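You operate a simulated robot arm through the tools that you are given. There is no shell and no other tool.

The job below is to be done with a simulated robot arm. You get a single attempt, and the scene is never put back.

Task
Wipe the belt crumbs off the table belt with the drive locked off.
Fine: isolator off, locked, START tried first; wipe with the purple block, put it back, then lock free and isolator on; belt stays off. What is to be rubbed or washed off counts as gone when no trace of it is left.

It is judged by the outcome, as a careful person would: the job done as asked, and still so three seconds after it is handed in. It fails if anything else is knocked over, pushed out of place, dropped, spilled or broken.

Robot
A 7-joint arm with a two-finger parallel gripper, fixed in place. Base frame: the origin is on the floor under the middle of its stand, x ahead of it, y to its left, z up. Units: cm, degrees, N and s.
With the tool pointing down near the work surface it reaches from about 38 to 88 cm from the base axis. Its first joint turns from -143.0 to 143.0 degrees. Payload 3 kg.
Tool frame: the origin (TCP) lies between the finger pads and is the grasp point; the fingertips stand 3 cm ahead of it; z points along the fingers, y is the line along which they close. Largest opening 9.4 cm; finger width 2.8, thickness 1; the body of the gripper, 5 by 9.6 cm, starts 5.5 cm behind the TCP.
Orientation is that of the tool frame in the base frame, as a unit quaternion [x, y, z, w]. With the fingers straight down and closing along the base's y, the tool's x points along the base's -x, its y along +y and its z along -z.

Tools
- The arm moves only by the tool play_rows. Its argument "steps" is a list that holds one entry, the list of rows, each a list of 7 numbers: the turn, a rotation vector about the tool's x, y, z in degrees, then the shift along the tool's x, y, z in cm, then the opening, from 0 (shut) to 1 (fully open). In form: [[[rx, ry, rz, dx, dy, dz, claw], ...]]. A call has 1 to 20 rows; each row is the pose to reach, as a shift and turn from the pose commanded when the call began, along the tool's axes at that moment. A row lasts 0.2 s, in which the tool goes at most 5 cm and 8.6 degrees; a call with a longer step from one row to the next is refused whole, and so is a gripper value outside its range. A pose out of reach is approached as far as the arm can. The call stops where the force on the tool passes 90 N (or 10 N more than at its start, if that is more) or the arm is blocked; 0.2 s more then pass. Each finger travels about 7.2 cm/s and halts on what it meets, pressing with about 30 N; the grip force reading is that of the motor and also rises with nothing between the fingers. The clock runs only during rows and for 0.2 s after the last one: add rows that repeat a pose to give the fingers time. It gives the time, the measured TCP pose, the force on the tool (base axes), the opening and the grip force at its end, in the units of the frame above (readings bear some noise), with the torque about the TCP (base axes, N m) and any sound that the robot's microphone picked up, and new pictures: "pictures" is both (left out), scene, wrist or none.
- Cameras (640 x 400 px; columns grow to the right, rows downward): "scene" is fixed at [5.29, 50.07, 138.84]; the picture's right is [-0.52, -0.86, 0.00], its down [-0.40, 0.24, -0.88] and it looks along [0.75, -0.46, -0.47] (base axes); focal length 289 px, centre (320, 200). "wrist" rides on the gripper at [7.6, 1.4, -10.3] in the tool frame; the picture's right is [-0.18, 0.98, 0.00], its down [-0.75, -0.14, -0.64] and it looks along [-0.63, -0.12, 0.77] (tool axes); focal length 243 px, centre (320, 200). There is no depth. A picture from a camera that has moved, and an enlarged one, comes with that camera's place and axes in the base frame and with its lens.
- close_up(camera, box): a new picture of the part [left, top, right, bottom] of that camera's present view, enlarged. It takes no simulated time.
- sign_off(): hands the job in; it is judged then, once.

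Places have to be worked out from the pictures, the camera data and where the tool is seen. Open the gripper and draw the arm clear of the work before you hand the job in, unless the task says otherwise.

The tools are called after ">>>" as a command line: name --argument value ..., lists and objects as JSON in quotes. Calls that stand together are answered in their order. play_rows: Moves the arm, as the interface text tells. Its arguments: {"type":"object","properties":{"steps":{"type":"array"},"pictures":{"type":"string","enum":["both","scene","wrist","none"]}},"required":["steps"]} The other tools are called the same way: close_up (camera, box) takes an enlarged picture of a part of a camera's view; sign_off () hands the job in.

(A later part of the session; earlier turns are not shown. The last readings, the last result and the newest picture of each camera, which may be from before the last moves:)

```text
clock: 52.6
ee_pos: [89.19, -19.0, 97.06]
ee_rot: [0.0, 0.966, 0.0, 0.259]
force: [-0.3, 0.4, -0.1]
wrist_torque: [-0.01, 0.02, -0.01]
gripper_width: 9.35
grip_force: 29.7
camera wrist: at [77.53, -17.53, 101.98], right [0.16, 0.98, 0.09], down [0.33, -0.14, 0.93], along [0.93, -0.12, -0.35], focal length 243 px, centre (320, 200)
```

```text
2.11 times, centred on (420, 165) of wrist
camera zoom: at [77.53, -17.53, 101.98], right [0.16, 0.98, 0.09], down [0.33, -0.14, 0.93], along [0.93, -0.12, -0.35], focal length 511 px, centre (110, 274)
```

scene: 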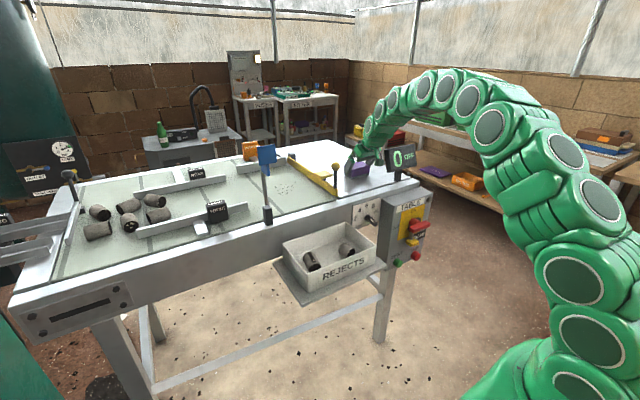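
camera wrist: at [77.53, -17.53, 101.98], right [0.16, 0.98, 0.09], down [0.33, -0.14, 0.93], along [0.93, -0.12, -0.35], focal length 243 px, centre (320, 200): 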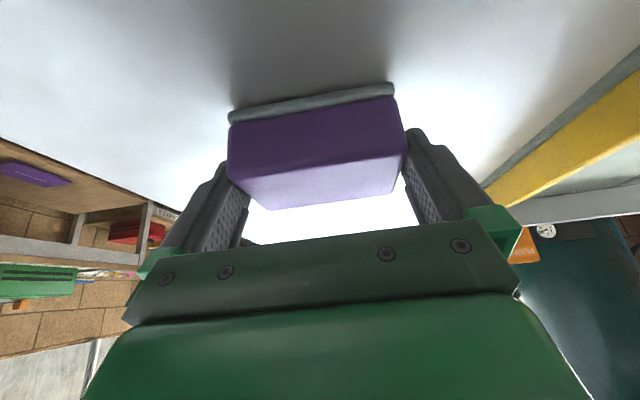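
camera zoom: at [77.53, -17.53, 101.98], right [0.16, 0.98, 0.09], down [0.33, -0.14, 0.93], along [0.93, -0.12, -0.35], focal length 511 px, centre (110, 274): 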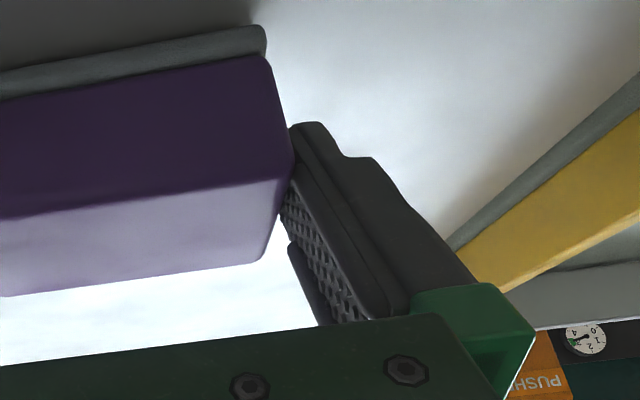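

The fingers do straddle the block and the readings (30 N grip, no net force) fit a snug hold. I command a fuller close and lift just 0.8 cm to see whether the block follows.

>>> play_rows --steps '[[[0, 0, 0, 0, 0, 0, 0.5], [0, 0, 0, 0, 0, 0, 0.5], [0, 0, 0, 0, 0, 0, 0.5], [0, 0, 0, -0.2, 0, -0.35, 0.5], [0, 0, 0, -0.4, 0, -0.7, 0.5], [0, 0, 0, -0.4, 0, -0.7, 0.5]]]'

>>> close_up --camera "scene" --box '[335, 140, 399, 185]'

```text
clock: 54.0
ee_pos: [89.28, -18.97, 97.95]
ee_rot: [0.0, 0.966, -0.001, 0.259]
force: [-0.2, 0.1, -0.4]
wrist_torque: [-0.01, 0.01, 0.02]
gripper_width: 9.33
grip_force: 30.0
camera wrist: at [77.51, -17.58, 102.8], right [0.16, 0.98, 0.09], down [0.33, -0.14, 0.93], along [0.93, -0.12, -0.35], focal length 243 px, centre (320, 200)
```

scene: 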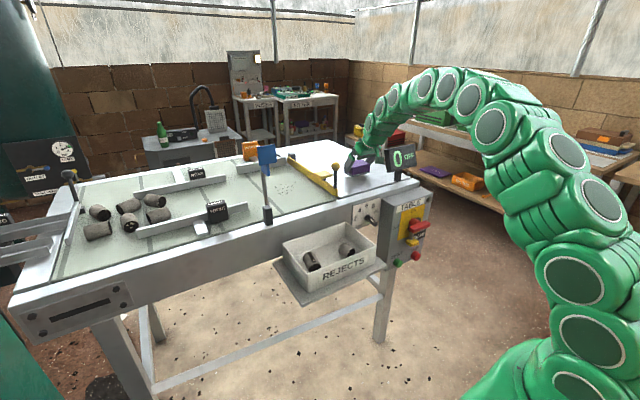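
wrist: 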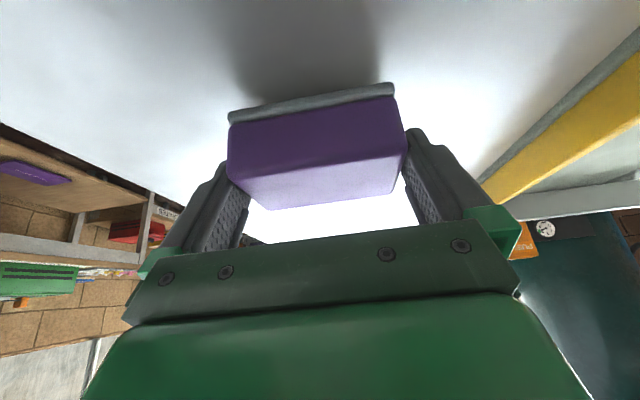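

```text
8.89 times, centred on (367, 162) of scene
camera zoom: at [5.29, 50.07, 138.84], right [-0.52, -0.86, 0.0], down [-0.4, 0.24, -0.88], along [0.75, -0.46, -0.47], focal length 2568 px, centre (-98, 533)
```

zoom: 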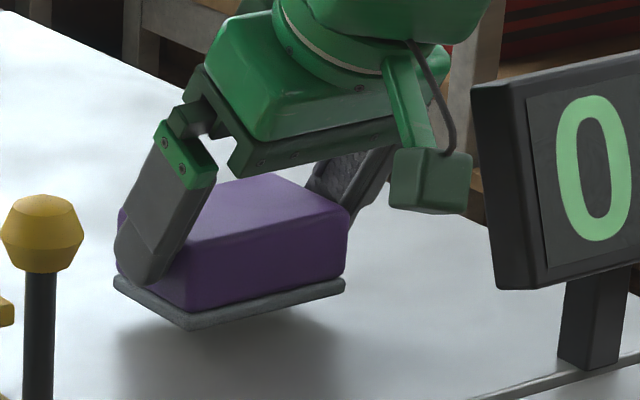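

The block and its grey pad lifted together, so the grip is good. I raise it to z≈108.5, clear of the gate, and carry it over to the belt above the crumbs.

>>> play_rows --steps '[[[0, 0, 0, -1.0, 0, -1.73, 0.5], [0, 0, 0, -2.2, 0, -3.8, 0.5], [0, 0, 0, -3.6, 0, -6.2, 0.5], [0, 0, 0, -4.8, 0, -8.3, 0.5], [0, 0, 0, -5.4, 0.5, -9.0, 0.5], [0, 0, 0, -5.8, 3, -8.9, 0.5], [0, 0, 0, -6.2, 6.5, -8.7, 0.5], [0, 0, 0, -6.6, 10, -8.4, 0.5], [0, 0, 0, -7.0, 13.5, -8.1, 0.5], [0, 0, 0, -7.4, 17, -7.9, 0.5], [0, 0, 0, -7.8, 20.5, -7.6, 0.5], [0, 0, 0, -8.2, 24, -7.4, 0.5], [0, 0, 0, -8.5, 26.5, -7.2, 0.5], [0, 0, 0, -8.54, 27.5, -7.19, 0.5], [0, 0, 0, -8.54, 27.5, -7.19, 0.5]]]'

>>> close_up --camera "scene" --box '[240, 110, 400, 210]'

```text
clock: 57.2
ee_pos: [92.9, 8.54, 108.17]
ee_rot: [0.0, 0.966, -0.001, 0.258]
force: [-0.5, 0.1, -0.1]
wrist_torque: [0.04, -0.02, -0.02]
gripper_width: 9.35
grip_force: 29.6
camera wrist: at [81.26, 9.98, 113.18], right [0.16, 0.98, 0.09], down [0.33, -0.14, 0.93], along [0.93, -0.12, -0.35], focal length 243 px, centre (320, 200)
```

scene: 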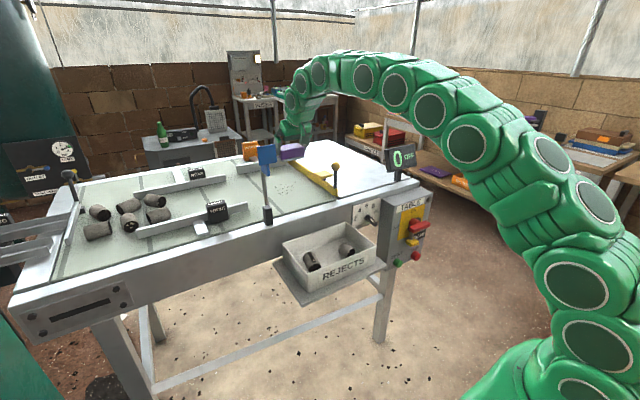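
wrist: 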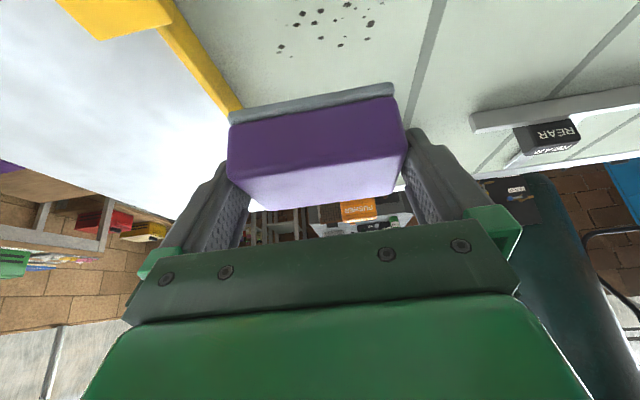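

```text
4.00 times, centred on (320, 160) of scene
camera zoom: at [5.29, 50.07, 138.84], right [-0.52, -0.86, 0.0], down [-0.4, 0.24, -0.88], along [0.75, -0.46, -0.47], focal length 1156 px, centre (320, 360)
```

zoom: 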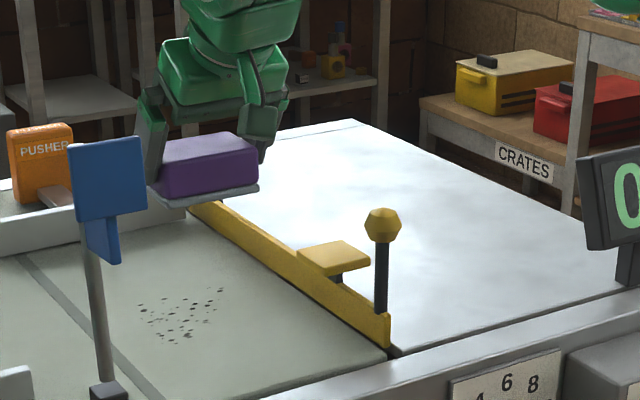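

The block is over the belt, with its bottom about 4.7 cm below the TCP. I lower it to just above the belt at (90,8.6).

>>> play_rows --steps '[[[0, 0, 0, 1.9, 0, 1.85, 0.5], [0, 0, 0, 3.8, 0, 3.7, 0.5], [0, 0, 0, 5.7, 0, 5.5, 0.5], [0, 0, 0, 7.0, 0, 6.8, 0.5], [0, 0, 0, 7.6, 0, 7.4, 0.5], [0, 0, 0, 7.6, 0, 7.4, 0.5]]]'

>>> close_up --camera "scene" --box '[240, 110, 400, 210]'

```text
clock: 58.6
ee_pos: [90.22, 8.5, 98.01]
ee_rot: [0.0, 0.966, 0.001, 0.259]
force: [0.2, 0.3, -0.8]
wrist_torque: [0.01, -0.03, 0.02]
gripper_width: 9.34
grip_force: 30.3
camera wrist: at [78.55, 9.95, 103.0], right [0.16, 0.98, 0.09], down [0.33, -0.14, 0.93], along [0.93, -0.12, -0.35], focal length 243 px, centre (320, 200)
```

scene: 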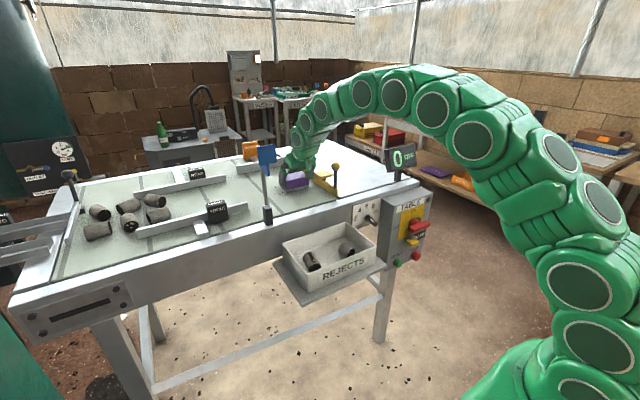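
wrist: 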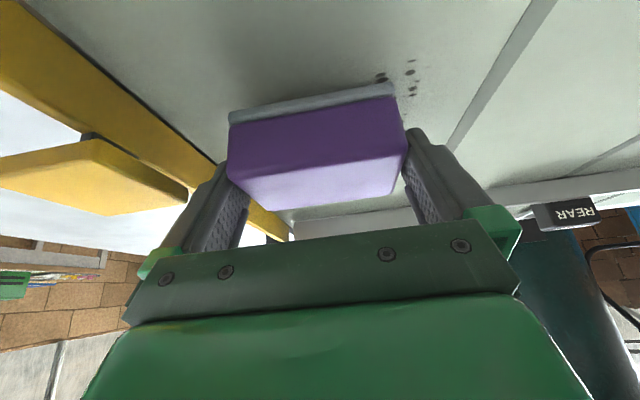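

```text
4.00 times, centred on (320, 160) of scene
camera zoom: at [5.29, 50.07, 138.84], right [-0.52, -0.86, 0.0], down [-0.4, 0.24, -0.88], along [0.75, -0.46, -0.47], focal length 1156 px, centre (320, 360)
```

zoom: 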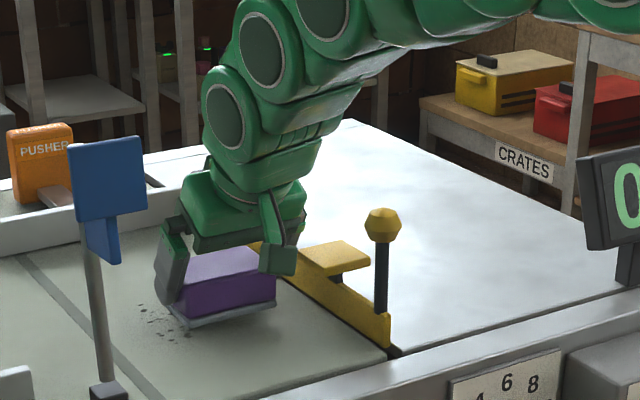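

The block hovers about 1 cm over the belt and is clear of the gate plate. I lower it slowly until it touches.

>>> play_rows --steps '[[[0, 0, 0, 0.15, 0, 0.26, 0.5], [0, 0, 0, 0.3, 0, 0.52, 0.5], [0, 0, 0, 0.4, 0, 0.69, 0.5], [0, 0, 0, 0.45, 0, 0.78, 0.5], [0, 0, 0, 0.5, 0, 0.87, 0.5]]]' --pictures "wrist"

```text
clock: 59.8
ee_pos: [90.18, 8.54, 97.02]
ee_rot: [-0.001, 0.966, 0.001, 0.258]
force: [0.0, 0.2, -1.3]
wrist_torque: [0.01, 0.01, 0.02]
gripper_width: 9.34
grip_force: 29.7
camera wrist: at [78.44, 9.95, 102.02], right [0.16, 0.98, 0.09], down [0.33, -0.14, 0.93], along [0.93, -0.12, -0.35], focal length 243 px, centre (320, 200)
```

wrist: 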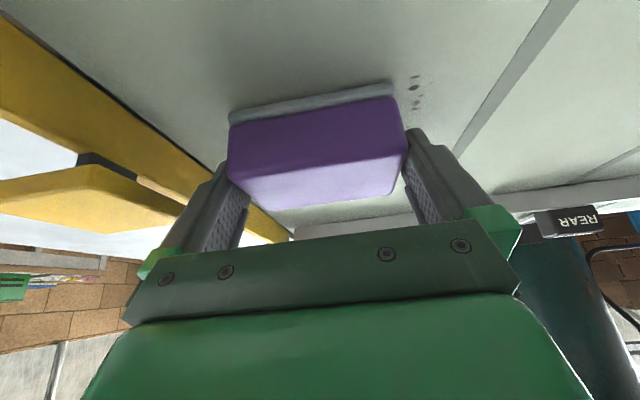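

No contact yet at z=97.0. I continue down in finer steps.

>>> play_rows --steps '[[[0, 0, 0, 0.05, 0, 0.087, 0.5], [0, 0, 0, 0.1, 0, 0.173, 0.5], [0, 0, 0, 0.15, 0, 0.26, 0.5], [0, 0, 0, 0.2, 0, 0.346, 0.5]]]' --pictures "none"

```text
clock: 60.8
ee_pos: [90.1, 8.6, 96.76]
ee_rot: [0.0, 0.966, 0.0, 0.26]
force: [-11.3, 0.8, 15.5]
wrist_torque: [0.03, 0.83, -0.04]
gripper_width: 9.36
grip_force: 29.8
```

Contact at z≈96.8 with about 15 N of downward press. Now I make the first wiping stroke along x at y=8.6: back to x≈86.5, then out to x≈97.

>>> play_rows --steps '[[[0, 0, 0, 1.04, 0, -0.6, 0.5], [0, 0, 0, 2.08, 0, -1.2, 0.5], [0, 0, 0, 3.12, 0, -1.8, 0.5], [0, 0, 0, 2.08, 0, -1.2, 0.5], [0, 0, 0, 1.04, 0, -0.6, 0.5], [0, 0, 0, 0, 0, 0, 0.5], [0, 0, 0, -1.04, 0, 0.6, 0.5], [0, 0, 0, -2.08, 0, 1.2, 0.5], [0, 0, 0, -3.12, 0, 1.8, 0.5], [0, 0, 0, -4.16, 0, 2.4, 0.5], [0, 0, 0, -5.2, 0, 3.0, 0.5], [0, 0, 0, -6.06, 0, 3.5, 0.5], [0, 0, 0, -6.06, 0, 3.5, 0.5]]]'

>>> close_up --camera "scene" --box '[240, 110, 400, 210]'

```text
clock: 63.6
ee_pos: [96.88, 8.53, 96.68]
ee_rot: [0.001, 0.966, -0.001, 0.259]
force: [-5.7, 0.5, 9.2]
wrist_torque: [0.1, -0.02, 0.08]
gripper_width: 9.33
grip_force: 29.7
camera wrist: at [85.28, 9.9, 101.57], right [0.16, 0.98, 0.09], down [0.33, -0.14, 0.93], along [0.93, -0.12, -0.35], focal length 243 px, centre (320, 200)
```

scene: 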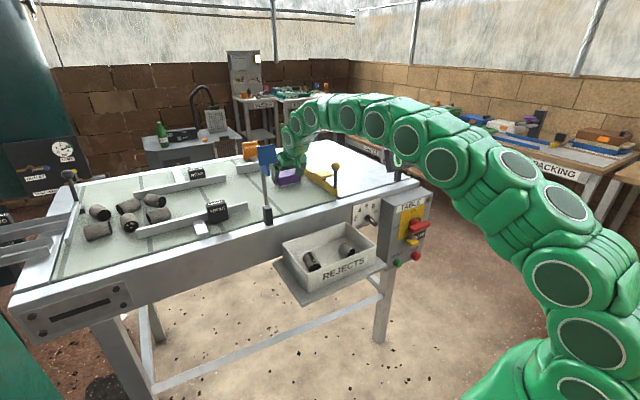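
wrist: 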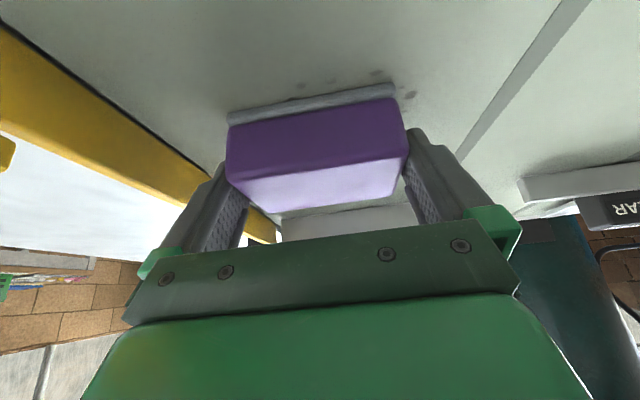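

```text
4.00 times, centred on (320, 160) of scene
camera zoom: at [5.29, 50.07, 138.84], right [-0.52, -0.86, 0.0], down [-0.4, 0.24, -0.88], along [0.75, -0.46, -0.47], focal length 1156 px, centre (320, 360)
```

zoom: 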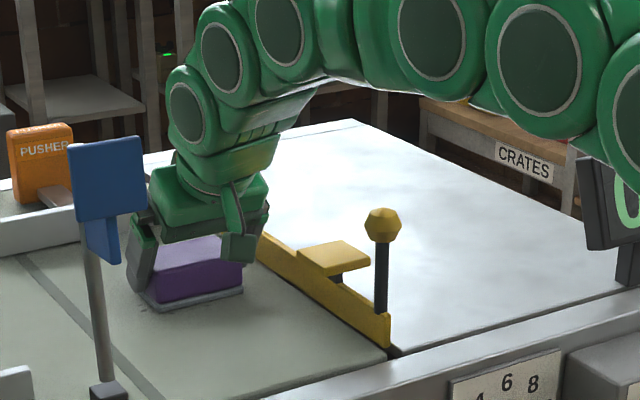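

The crumbs are fading under the pad. I move to the second lane at y≈11.2 and stroke back and forth again with slightly more press.

>>> play_rows --steps '[[[0, 0, 0, 0.02, 1.35, 0.04, 0.5], [0, 0, 0, 0.03, 2.7, 0.05, 0.5], [0, 0, 0, 1.07, 2.7, -0.55, 0.5], [0, 0, 0, 2.11, 2.7, -1.15, 0.5], [0, 0, 0, 3.15, 2.7, -1.75, 0.5], [0, 0, 0, 4.19, 2.7, -2.35, 0.5], [0, 0, 0, 5.23, 2.7, -2.95, 0.5], [0, 0, 0, 6.27, 2.7, -3.55, 0.5], [0, 0, 0, 7.3, 2.7, -4.15, 0.5], [0, 0, 0, 8.34, 2.7, -4.75, 0.5], [0, 0, 0, 9.21, 2.7, -5.25, 0.5], [0, 0, 0, 8.0, 2.7, -4.55, 0.5], [0, 0, 0, 6.78, 2.7, -3.85, 0.5], [0, 0, 0, 5.57, 2.7, -3.15, 0.5], [0, 0, 0, 4.36, 2.7, -2.45, 0.5], [0, 0, 0, 3.15, 2.7, -1.75, 0.5], [0, 0, 0, 1.93, 2.7, -1.05, 0.5], [0, 0, 0, 0.72, 2.7, -0.35, 0.5], [0, 0, 0, -0.23, 2.7, 0.2, 0.5], [0, 0, 0, -0.23, 2.7, 0.2, 0.5]]]'

>>> close_up --camera "scene" --box '[240, 130, 350, 210]'

>>> close_up --camera "wrist" --box '[180, 0, 480, 190]'

```text
clock: 67.8
ee_pos: [97.24, 11.25, 96.56]
ee_rot: [-0.001, 0.966, 0.0, 0.258]
force: [-2.9, 1.5, 8.9]
wrist_torque: [0.05, -0.04, 0.01]
gripper_width: 9.36
grip_force: 30.1
camera wrist: at [85.64, 12.7, 101.46], right [0.16, 0.98, 0.09], down [0.33, -0.14, 0.93], along [0.93, -0.12, -0.35], focal length 243 px, centre (320, 200)
```

scene: 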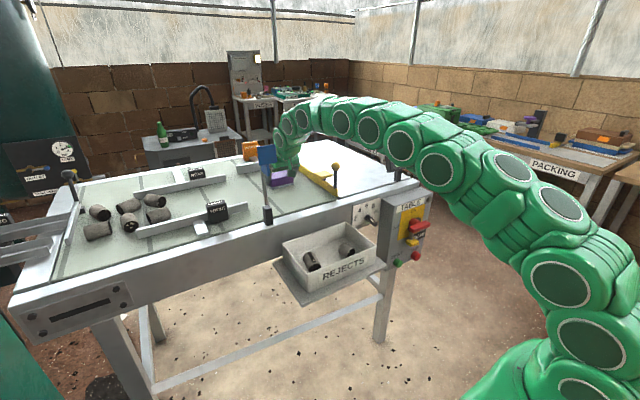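
wrist: 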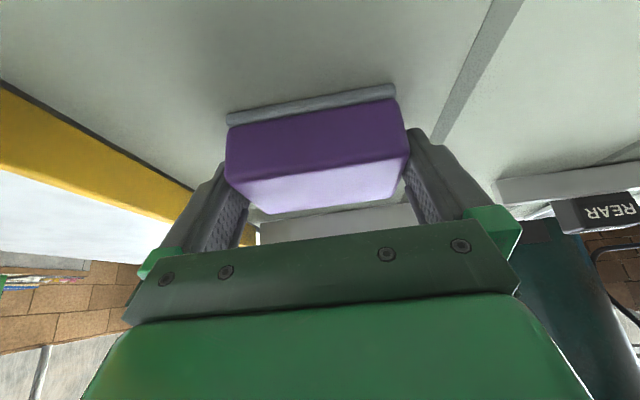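

```text
5.00 times, centred on (295, 170) of scene
camera zoom: at [5.29, 50.07, 138.84], right [-0.52, -0.86, 0.0], down [-0.4, 0.24, -0.88], along [0.75, -0.46, -0.47], focal length 1445 px, centre (445, 350)
```

zoom: 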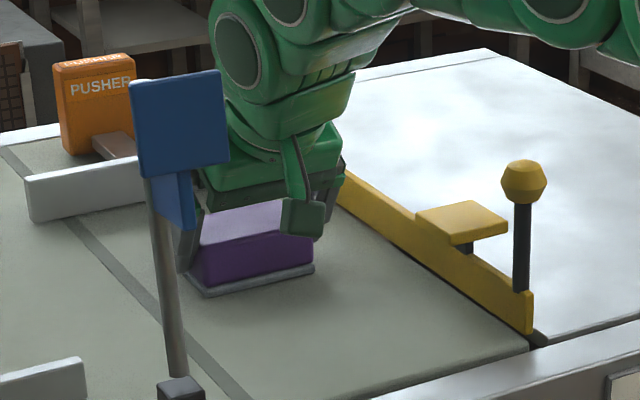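

```text
2.11 times, centred on (330, 95) of wrist
camera zoom: at [85.64, 12.7, 101.46], right [0.16, 0.98, 0.09], down [0.33, -0.14, 0.93], along [0.93, -0.12, -0.35], focal length 511 px, centre (299, 421)
```

zoom: 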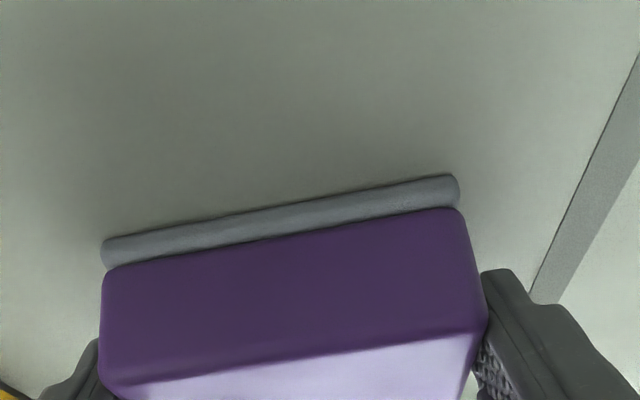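

The visible belt is clean now. I do another overlapping pass on the y≈8.3 and y≈9.8 lanes to make sure no trace is left, especially at the far end.

>>> play_rows --steps '[[[0, 0, 0, 0, -1.5, 0, 0.5], [0, 0, 0, 0, -3.0, 0, 0.5], [0, 0, 0, 1.21, -3.0, -0.7, 0.5], [0, 0, 0, 2.42, -3.0, -1.4, 0.5], [0, 0, 0, 3.64, -3.0, -2.1, 0.5], [0, 0, 0, 4.85, -3.0, -2.8, 0.5], [0, 0, 0, 6.06, -3.0, -3.5, 0.5], [0, 0, 0, 7.27, -3.0, -4.2, 0.5], [0, 0, 0, 8.49, -3.0, -4.9, 0.5], [0, 0, 0, 9.18, -3.0, -5.3, 0.5], [0, 0, 0, 9.18, -1.5, -5.3, 0.5], [0, 0, 0, 8.49, -1.5, -4.9, 0.5], [0, 0, 0, 7.27, -1.5, -4.2, 0.5], [0, 0, 0, 6.06, -1.5, -3.5, 0.5], [0, 0, 0, 4.85, -1.5, -2.8, 0.5], [0, 0, 0, 3.64, -1.5, -2.1, 0.5], [0, 0, 0, 2.42, -1.5, -1.4, 0.5], [0, 0, 0, 1.21, -1.5, -0.7, 0.5], [0, 0, 0, 0, -1.5, 0, 0.5], [0, 0, 0, -0.5, -1.5, 0.3, 0.5]]]' --pictures "none"

```text
clock: 72.0
ee_pos: [98.04, 9.85, 96.53]
ee_rot: [0.0, 0.966, 0.0, 0.258]
force: [0.8, 0.3, -0.8]
wrist_torque: [0.02, 0.01, 0.0]
gripper_width: 9.33
grip_force: 29.8
```

The force dropped to about zero at the end, so contact is light there. I lift the block a few centimetres and inspect the belt and the block's seating in the grip.

>>> play_rows --steps '[[[0, 0, 0, -1.0, 0, -1.73, 0.5], [0, 0, 0, -2.5, 0, -4.33, 0.5], [0, 0, 0, -4.0, 0, -6.9, 0.5], [0, 0, 0, -5.5, 0, -9.5, 0.5], [0, 0, 0, -5.5, 0, -9.5, 0.5]]]'

>>> close_up --camera "scene" --box '[240, 130, 350, 210]'

>>> close_up --camera "wrist" --box '[180, 0, 480, 190]'

```text
clock: 73.2
ee_pos: [98.05, 9.67, 107.59]
ee_rot: [0.0, 0.966, 0.0, 0.259]
force: [0.0, -0.5, -0.9]
wrist_torque: [0.07, -0.01, 0.0]
gripper_width: 9.33
grip_force: 29.6
camera wrist: at [86.4, 11.15, 112.62], right [0.16, 0.98, 0.09], down [0.33, -0.14, 0.93], along [0.93, -0.12, -0.35], focal length 243 px, centre (320, 200)
```

scene: 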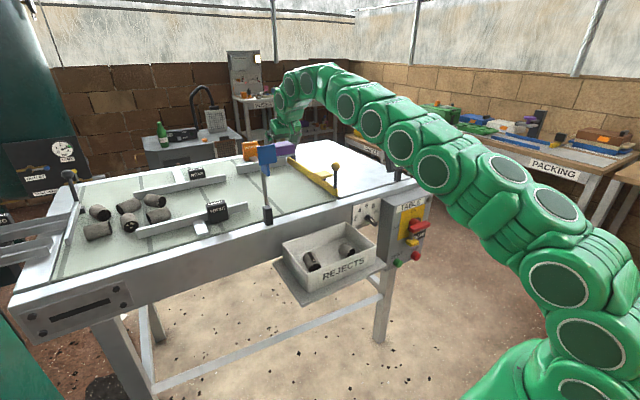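
wrist: 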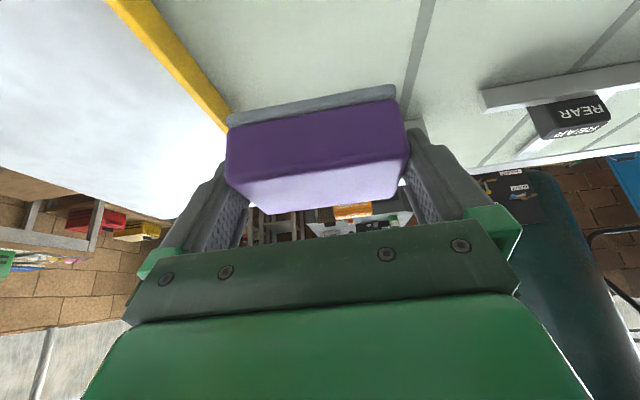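

```text
5.00 times, centred on (295, 170) of scene
camera zoom: at [5.29, 50.07, 138.84], right [-0.52, -0.86, 0.0], down [-0.4, 0.24, -0.88], along [0.75, -0.46, -0.47], focal length 1445 px, centre (445, 350)
```

zoom: 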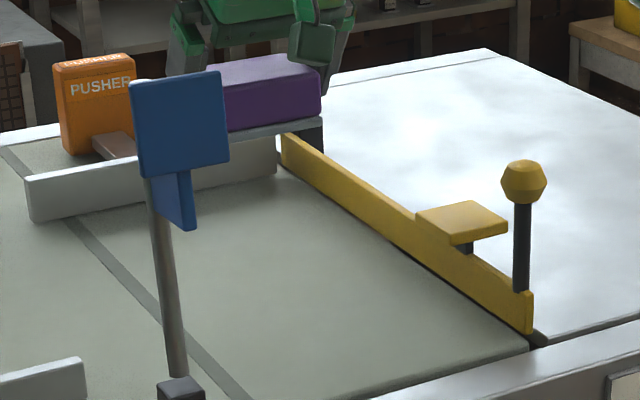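

```text
2.11 times, centred on (330, 95) of wrist
camera zoom: at [86.4, 11.15, 112.62], right [0.16, 0.98, 0.09], down [0.33, -0.14, 0.93], along [0.93, -0.12, -0.35], focal length 511 px, centre (299, 421)
```

zoom: 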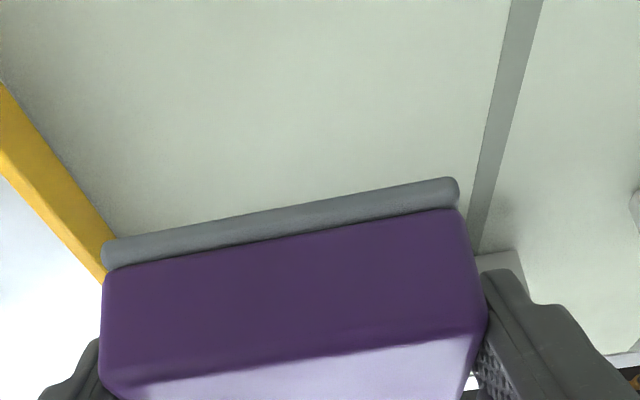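

The belt looks clean. I zoom hard on the original crumb area to check for faint residue.

>>> close_up --camera "scene" --box '[268, 170, 316, 200]'

>>> close_up --camera "wrist" --box '[220, 0, 420, 110]'

```text
13.33 times, centred on (292, 185) of scene
camera zoom: at [5.29, 50.07, 138.84], right [-0.52, -0.86, 0.0], down [-0.4, 0.24, -0.88], along [0.75, -0.46, -0.47], focal length 3853 px, centre (693, 400)
```

zoom: 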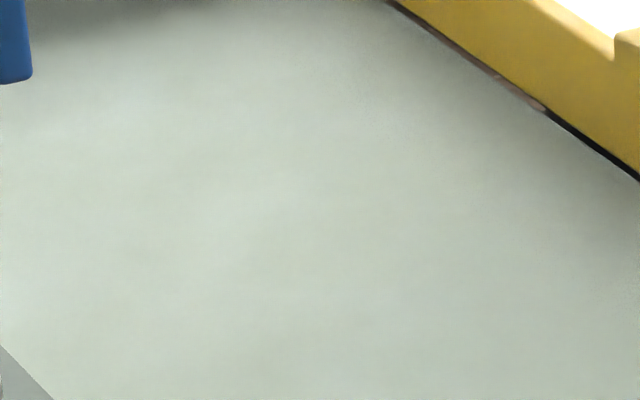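

```text
3.20 times, centred on (320, 55) of wrist
camera zoom: at [86.4, 11.15, 112.62], right [0.16, 0.98, 0.09], down [0.33, -0.14, 0.93], along [0.93, -0.12, -0.35], focal length 776 px, centre (320, 664)
```

zoom: 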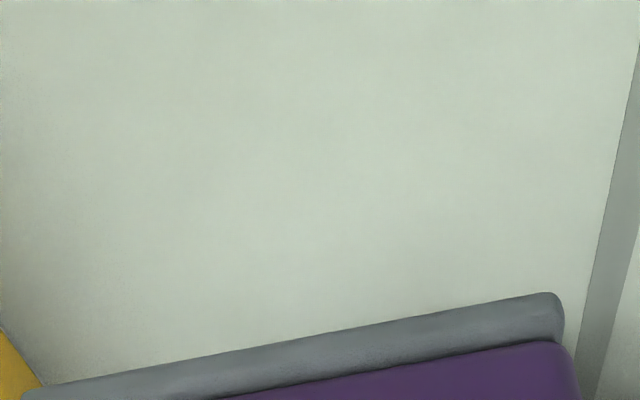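

No residue is visible. To be thorough I make one more firm pass, lowering again at y≈11.2 near the far end.

>>> play_rows --steps '[[[0, 0, 0, 1.6, 0.4, 2.1, 0.5], [0, 0, 0, 3.2, 0.8, 4.3, 0.5], [0, 0, 0, 4.8, 1.2, 6.4, 0.5], [0, 0, 0, 6.0, 1.53, 8.0, 0.5], [0, 0, 0, 6.38, 1.53, 8.55, 0.5], [0, 0, 0, 6.48, 1.53, 8.72, 0.5], [0, 0, 0, 6.58, 1.53, 8.9, 0.5], [0, 0, 0, 6.68, 1.53, 9.07, 0.5]]]' --pictures "none"

```text
clock: 75.0
ee_pos: [96.74, 11.26, 96.39]
ee_rot: [0.0, 0.965, 0.0, 0.26]
force: [-2.1, -0.8, 6.8]
wrist_torque: [-0.15, 0.11, -0.02]
gripper_width: 9.35
grip_force: 29.9
```

Contact at about 7 N. I press 0.1 cm more and do the zig-zag pass: y=11.2 back to x≈87, then y=8.4 out to x≈97.

>>> play_rows --steps '[[[0, 0, 0, 0.05, 0, 0.09, 0.5], [0, 0, 0, 1.26, 0, -0.61, 0.5], [0, 0, 0, 2.47, 0, -1.31, 0.5], [0, 0, 0, 3.69, 0, -2.01, 0.5], [0, 0, 0, 4.9, 0, -2.71, 0.5], [0, 0, 0, 6.11, 0, -3.41, 0.5], [0, 0, 0, 7.32, 0, -4.11, 0.5], [0, 0, 0, 8.54, 0, -4.81, 0.5], [0, 0, 0, 8.54, -1.4, -4.81, 0.5], [0, 0, 0, 8.54, -2.8, -4.81, 0.5], [0, 0, 0, 7.32, -2.8, -4.11, 0.5], [0, 0, 0, 6.11, -2.8, -3.41, 0.5], [0, 0, 0, 4.9, -2.8, -2.71, 0.5], [0, 0, 0, 3.69, -2.8, -2.01, 0.5], [0, 0, 0, 2.47, -2.8, -1.31, 0.5], [0, 0, 0, 1.26, -2.8, -0.61, 0.5], [0, 0, 0, 0.05, -2.8, 0.09, 0.5], [0, 0, 0, -0.3, -2.8, 0.3, 0.5]]]'

>>> close_up --camera "wrist" --box '[180, 0, 480, 220]'

```text
clock: 78.8
ee_pos: [97.12, 8.42, 96.17]
ee_rot: [0.0, 0.966, 0.0, 0.258]
force: [0.4, 0.5, -0.4]
wrist_torque: [0.0, -0.02, 0.0]
gripper_width: 9.35
grip_force: 30.5
camera wrist: at [85.46, 9.84, 101.2], right [0.16, 0.98, 0.09], down [0.33, -0.14, 0.93], along [0.93, -0.12, -0.35], focal length 243 px, centre (320, 200)
```

scene: 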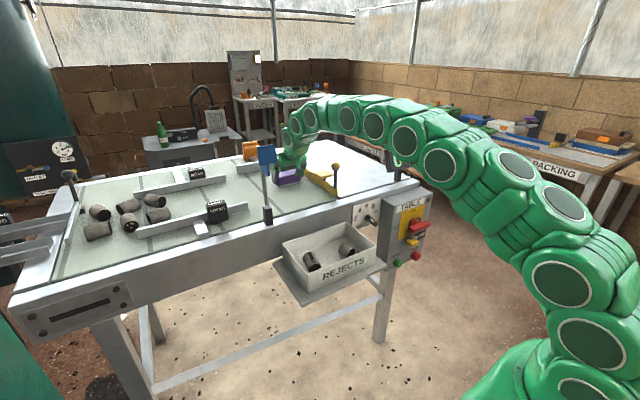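
wrist: 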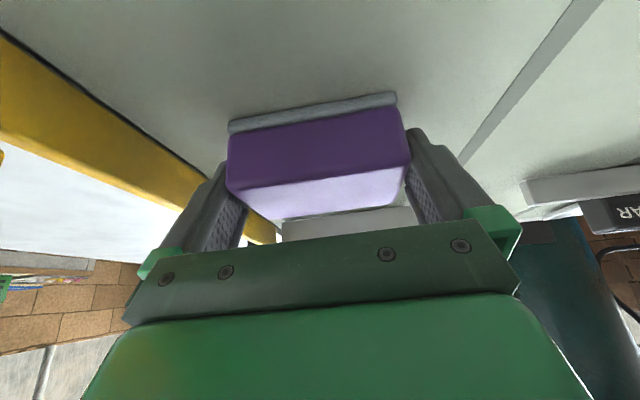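

```text
1.82 times, centred on (330, 110) of wrist
camera zoom: at [85.46, 9.84, 101.2], right [0.16, 0.98, 0.09], down [0.33, -0.14, 0.93], along [0.93, -0.12, -0.35], focal length 441 px, centre (302, 364)
```

zoom: 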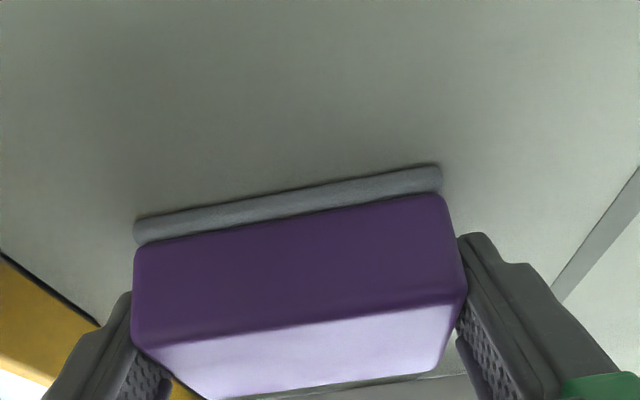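

The wipe is done. The block has ridden up about 0.6 cm in the fingers from the pressing, so I stop here. I lift it to z≈108 and carry it back over its original spot.

>>> play_rows --steps '[[[0, 0, 0, -1.0, 0, -1.73, 0.5], [0, 0, 0, -2.4, 0, -4.1, 0.5], [0, 0, 0, -3.9, 0, -6.7, 0.5], [0, 0, 0, -5.2, 0, -9.0, 0.5], [0, 0, 0, -5.8, -1.0, -10.5, 0.5], [0, 0, 0, -5.0, -4.0, -11.0, 0.5], [0, 0, 0, -4.2, -7.5, -11.5, 0.5], [0, 0, 0, -3.3, -11.0, -12.0, 0.5], [0, 0, 0, -2.4, -14.5, -12.5, 0.5], [0, 0, 0, -1.5, -18.0, -13.0, 0.5], [0, 0, 0, -0.6, -21.5, -13.5, 0.5], [0, 0, 0, 0.3, -25.0, -14.0, 0.5], [0, 0, 0, 0.8, -26.8, -14.3, 0.5], [0, 0, 0, 0.84, -27.4, -14.35, 0.5], [0, 0, 0, 0.84, -27.4, -14.35, 0.5]]]'

>>> close_up --camera "scene" --box '[255, 140, 405, 234]'

>>> close_up --camera "scene" --box '[264, 165, 312, 205]'

```text
clock: 82.0
ee_pos: [89.05, -19.03, 108.25]
ee_rot: [0.0, 0.966, 0.0, 0.258]
force: [-0.5, -0.7, -1.4]
wrist_torque: [0.01, 0.0, 0.02]
gripper_width: 9.35
grip_force: 29.8
camera wrist: at [77.47, -17.53, 113.27], right [0.16, 0.98, 0.09], down [0.33, -0.14, 0.93], along [0.93, -0.12, -0.35], focal length 243 px, centre (320, 200)
```

scene: 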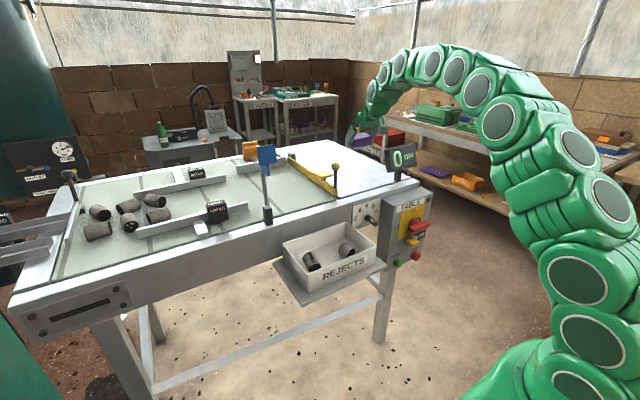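
wrist: 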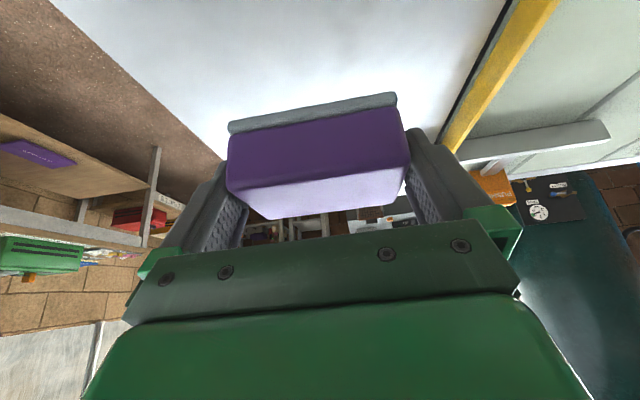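

```text
4.26 times, centred on (330, 187) of scene
camera zoom: at [5.29, 50.07, 138.84], right [-0.52, -0.86, 0.0], down [-0.4, 0.24, -0.88], along [0.75, -0.46, -0.47], focal length 1230 px, centre (277, 255)
```

zoom: 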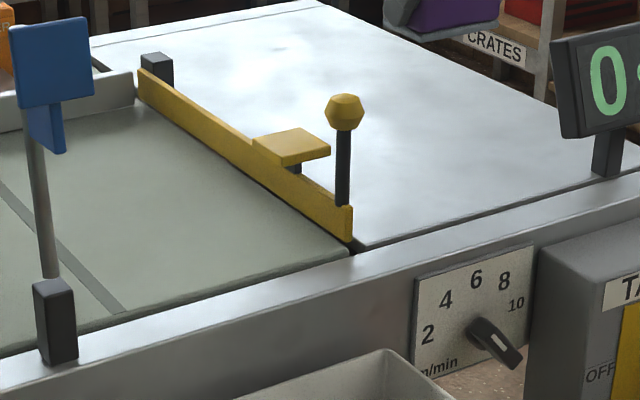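

```text
10.00 times, centred on (288, 185) of scene
camera zoom: at [5.29, 50.07, 138.84], right [-0.52, -0.86, 0.0], down [-0.4, 0.24, -0.88], along [0.75, -0.46, -0.47], focal length 2889 px, centre (640, 350)
```

zoom: 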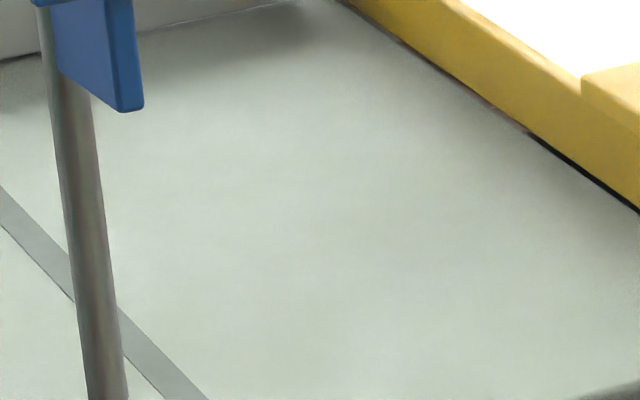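

The belt is clean from this side too. I lower the block toward its original spot, (89.2,−19.0).

>>> play_rows --steps '[[[0, 0, 0, 1.2, 0, 2.1, 0.5], [0, 0, 0, 2.5, 0, 4.35, 0.5], [0, 0, 0, 3.8, 0, 6.6, 0.5], [0, 0, 0, 4.8, 0, 8.4, 0.5], [0, 0, 0, 5.34, 0, 9.55, 0.5], [0, 0, 0, 5.34, 0, 9.55, 0.5]]]'

>>> close_up --camera "scene" --box '[335, 140, 399, 185]'

```text
clock: 83.4
ee_pos: [89.33, -18.94, 97.25]
ee_rot: [0.0, 0.966, 0.0, 0.259]
force: [0.5, -0.2, -1.1]
wrist_torque: [-0.01, 0.04, -0.03]
gripper_width: 9.34
grip_force: 29.9
camera wrist: at [77.67, -17.44, 102.16], right [0.16, 0.98, 0.09], down [0.33, -0.14, 0.93], along [0.93, -0.12, -0.35], focal length 243 px, centre (320, 200)
```

scene: 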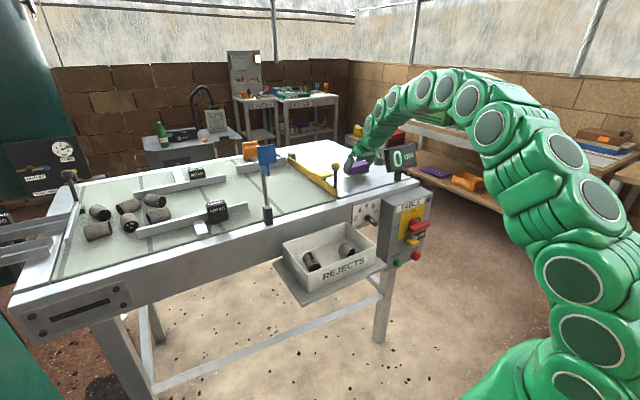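
wrist: 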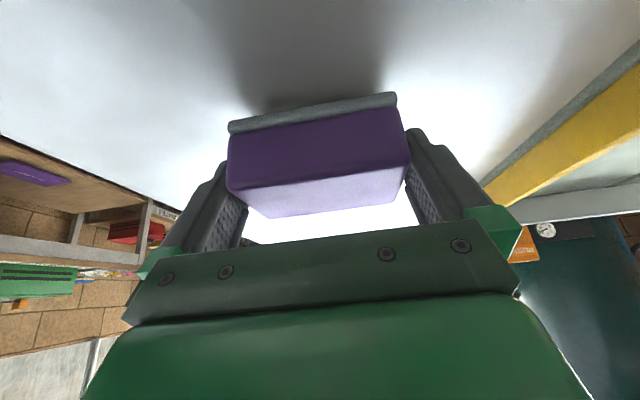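

```text
8.89 times, centred on (367, 162) of scene
camera zoom: at [5.29, 50.07, 138.84], right [-0.52, -0.86, 0.0], down [-0.4, 0.24, -0.88], along [0.75, -0.46, -0.47], focal length 2568 px, centre (-98, 533)
```

zoom: 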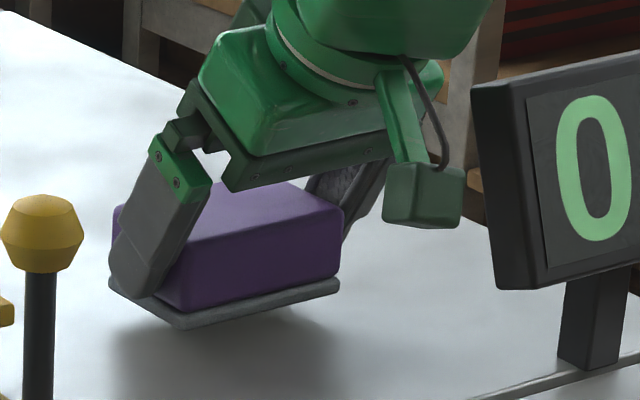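

The block hovers roughly 0.8 cm over its original outline and matches it closely. I lower it in small steps until it touches down.

>>> play_rows --steps '[[[0, 0, 0, 0.15, -0.03, 0.26, 0.5], [0, 0, 0, 0.25, -0.05, 0.43, 0.5], [0, 0, 0, 0.33, -0.05, 0.57, 0.5], [0, 0, 0, 0.4, -0.05, 0.69, 0.5]]]' --pictures "none"

```text
clock: 84.4
ee_pos: [89.45, -19.07, 96.5]
ee_rot: [0.001, 0.966, -0.001, 0.259]
force: [0.6, 0.2, -0.3]
wrist_torque: [0.0, -0.04, 0.0]
gripper_width: 9.35
grip_force: 30.0
```

>>> play_rows --steps '[[[0, 0, 0, 0.05, 0, 0.087, 0.5], [0, 0, 0, 0.1, 0, 0.173, 0.5], [0, 0, 0, 0.15, 0, 0.26, 0.5]]]' --pictures "wrist"

>>> close_up --camera "scene" --box '[335, 140, 399, 185]'

```text
clock: 85.2
ee_pos: [89.32, -19.17, 96.12]
ee_rot: [0.0, 0.966, 0.0, 0.259]
force: [-0.1, 0.7, 0.2]
wrist_torque: [-0.08, 0.02, 0.0]
gripper_width: 9.36
grip_force: 29.5
camera wrist: at [77.69, -17.68, 101.13], right [0.16, 0.98, 0.09], down [0.33, -0.14, 0.93], along [0.93, -0.12, -0.35], focal length 243 px, centre (320, 200)
```

wrist: 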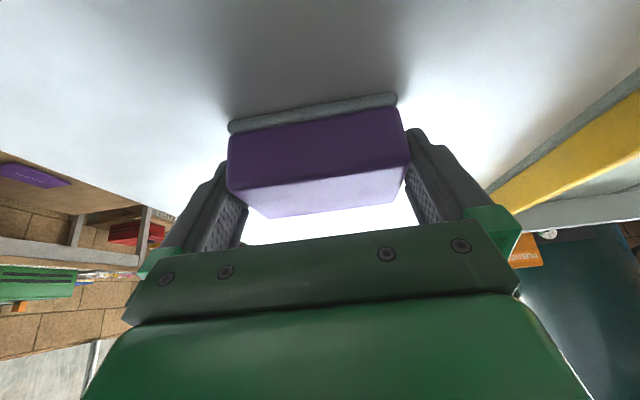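

```text
8.89 times, centred on (367, 162) of scene
camera zoom: at [5.29, 50.07, 138.84], right [-0.52, -0.86, 0.0], down [-0.4, 0.24, -0.88], along [0.75, -0.46, -0.47], focal length 2568 px, centre (-98, 533)
```

zoom: 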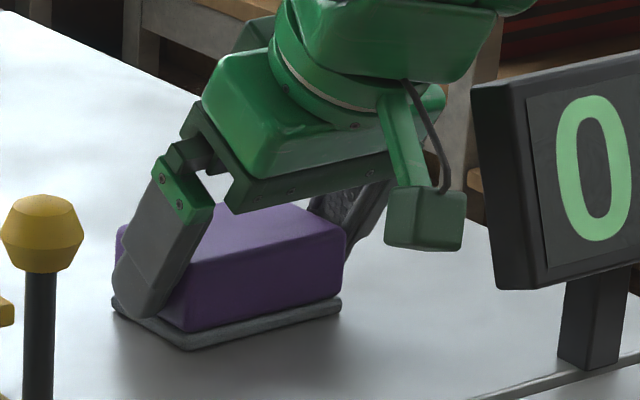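

It is visually at rest height, but there is no contact force yet. I go two more millimetres.

>>> play_rows --steps '[[[0, 0, 0, 0.05, 0, 0.087, 0.5], [0, 0, 0, 0.1, 0, 0.173, 0.5]]]' --pictures "none"

```text
clock: 85.8
ee_pos: [89.33, -19.01, 96.11]
ee_rot: [0.0, 0.966, 0.0, 0.26]
force: [-6.2, -2.0, 24.0]
wrist_torque: [-0.32, 0.6, -0.04]
gripper_width: 9.34
grip_force: 30.4
```

Firm contact (24 N): the block is down. I ease off 0.1 cm and open the fingers.

>>> play_rows --steps '[[[0, 0, 0, -0.05, 0, -0.087, 0.5], [0, 0, 0, -0.05, 0, -0.087, 1], [0, 0, 0, -0.05, 0, -0.087, 1], [0, 0, 0, -0.05, 0, -0.087, 1]]]' --pictures "wrist"

```text
clock: 86.8
ee_pos: [89.3, -18.95, 96.01]
ee_rot: [0.0, 0.966, 0.0, 0.258]
force: [0.5, -2.7, 9.1]
wrist_torque: [-0.05, 0.07, 0.0]
gripper_width: 9.42
grip_force: 0.0
camera wrist: at [77.7, -17.55, 101.03], right [0.16, 0.98, 0.09], down [0.33, -0.14, 0.93], along [0.93, -0.12, -0.35], focal length 243 px, centre (320, 200)
```

wrist: 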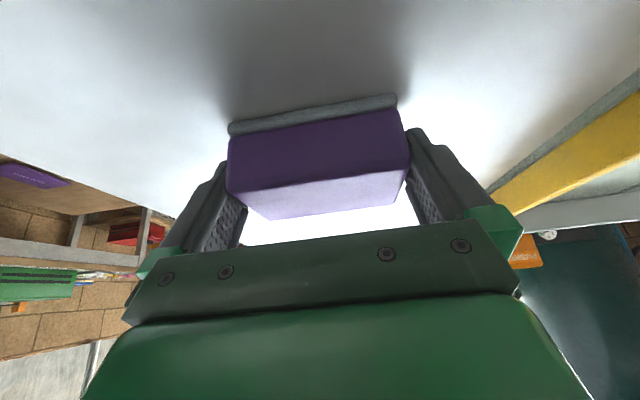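

The fingers are open at 9.42 cm. I withdraw upward slowly, with a tiny −y shift to even the side clearance, and watch that the block stays put.

>>> play_rows --steps '[[[0, 0, 0, -0.1, -0.04, -0.17, 1], [0, 0, 0, -0.3, -0.04, -0.52, 1], [0, 0, 0, -0.5, -0.04, -0.87, 1], [0, 0, 0, -0.8, -0.04, -1.39, 1]]]'

>>> close_up --camera "scene" --box '[335, 140, 399, 185]'

```text
clock: 87.8
ee_pos: [89.25, -18.86, 97.65]
ee_rot: [0.0, 0.966, 0.001, 0.259]
force: [-0.3, 0.4, 0.5]
wrist_torque: [0.02, 0.01, 0.0]
gripper_width: 9.41
grip_force: 0.3
camera wrist: at [77.58, -17.49, 102.7], right [0.16, 0.98, 0.09], down [0.33, -0.14, 0.93], along [0.93, -0.12, -0.35], focal length 243 px, centre (320, 200)
```

scene: 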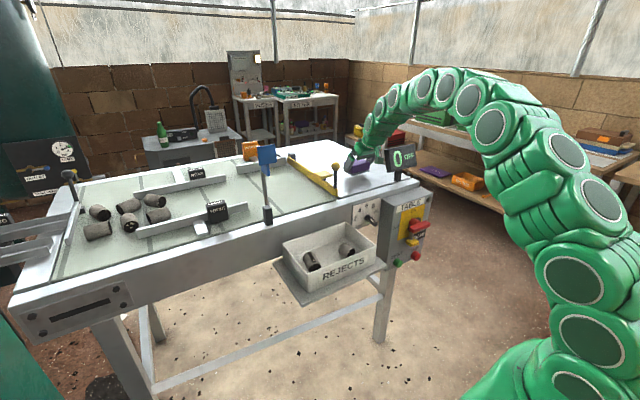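
wrist: 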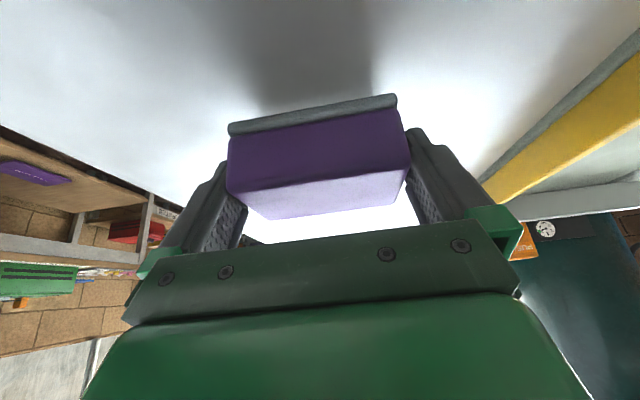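

```text
8.89 times, centred on (367, 162) of scene
camera zoom: at [5.29, 50.07, 138.84], right [-0.52, -0.86, 0.0], down [-0.4, 0.24, -0.88], along [0.75, -0.46, -0.47], focal length 2568 px, centre (-98, 533)
```

zoom: 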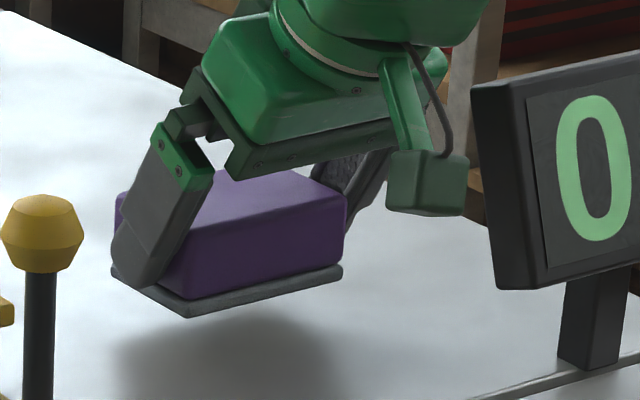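

The block came up with the gripper even though it is fully open: it's about 9.4 cm long and wedged between the pads. I take close-ups to understand the contact before lowering it again.

>>> close_up --camera "scene" --box '[342, 155, 376, 178]'

>>> close_up --camera "wrist" --box '[370, 80, 450, 230]'

>>> close_up --camera "wrist" --box '[200, 100, 280, 250]'

```text
16.00 times, centred on (359, 166) of scene
camera zoom: at [5.29, 50.07, 138.84], right [-0.52, -0.86, 0.0], down [-0.4, 0.24, -0.88], along [0.75, -0.46, -0.47], focal length 4623 px, centre (-304, 736)
```

zoom: 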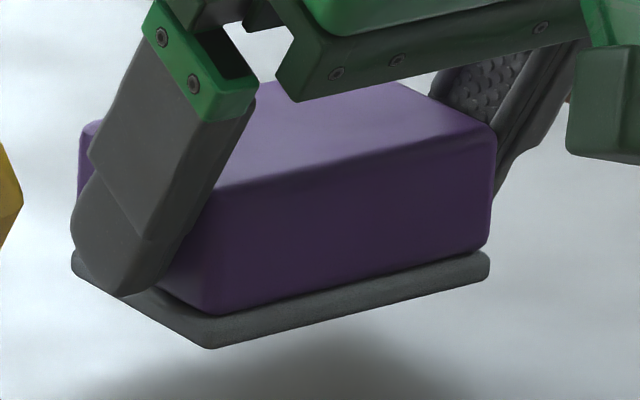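

```text
2.67 times, centred on (410, 155) of wrist
camera zoom: at [77.58, -17.49, 102.7], right [0.16, 0.98, 0.09], down [0.33, -0.14, 0.93], along [0.93, -0.12, -0.35], focal length 647 px, centre (80, 320)
```

zoom: 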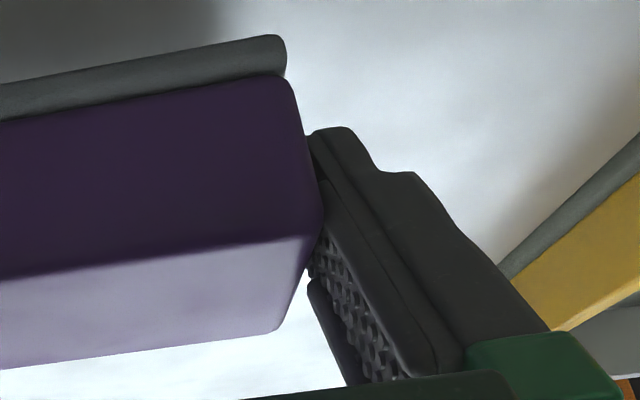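

```text
2.67 times, centred on (240, 175) of wrist
camera zoom: at [77.58, -17.49, 102.7], right [0.16, 0.98, 0.09], down [0.33, -0.14, 0.93], along [0.93, -0.12, -0.35], focal length 647 px, centre (533, 267)
```

zoom: 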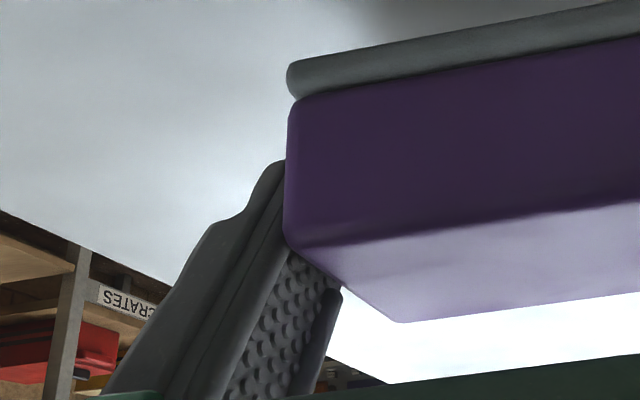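

The block looks rolled about 1° (−y side lower), so it is probably jammed like a sticky drawer in the tiny clearance. I lower it gently back to the table to flatten it, keeping the fingers open.

>>> play_rows --steps '[[[0, 0, 0, 0.2, 0, 0.35, 1], [0, 0, 0, 0.4, 0, 0.69, 1], [0, 0, 0, 0.6, 0, 1.04, 1], [0, 0, 0, 0.7, 0, 1.21, 1], [0, 0, 0, 0.75, 0, 1.3, 1]]]' --pictures "none"

```text
clock: 89.0
ee_pos: [89.35, -18.99, 96.16]
ee_rot: [0.0, 0.966, 0.0, 0.259]
force: [1.0, 0.7, -0.2]
wrist_torque: [-0.03, 0.0, 0.03]
gripper_width: 9.38
grip_force: 0.3
```

Not quite touching yet. I continue in 0.5 mm steps.

>>> play_rows --steps '[[[0, 0, 0, 0.03, 0, 0.045, 1], [0, 0, 0, 0.05, 0, 0.087, 1], [0, 0, 0, 0.05, 0, 0.087, 1]]]' --pictures "none"

```text
clock: 89.8
ee_pos: [89.26, -18.94, 96.06]
ee_rot: [0.0, 0.966, 0.0, 0.258]
force: [0.3, 0.4, -1.0]
wrist_torque: [-0.01, 0.03, 0.01]
gripper_width: 9.41
grip_force: 0.3
```

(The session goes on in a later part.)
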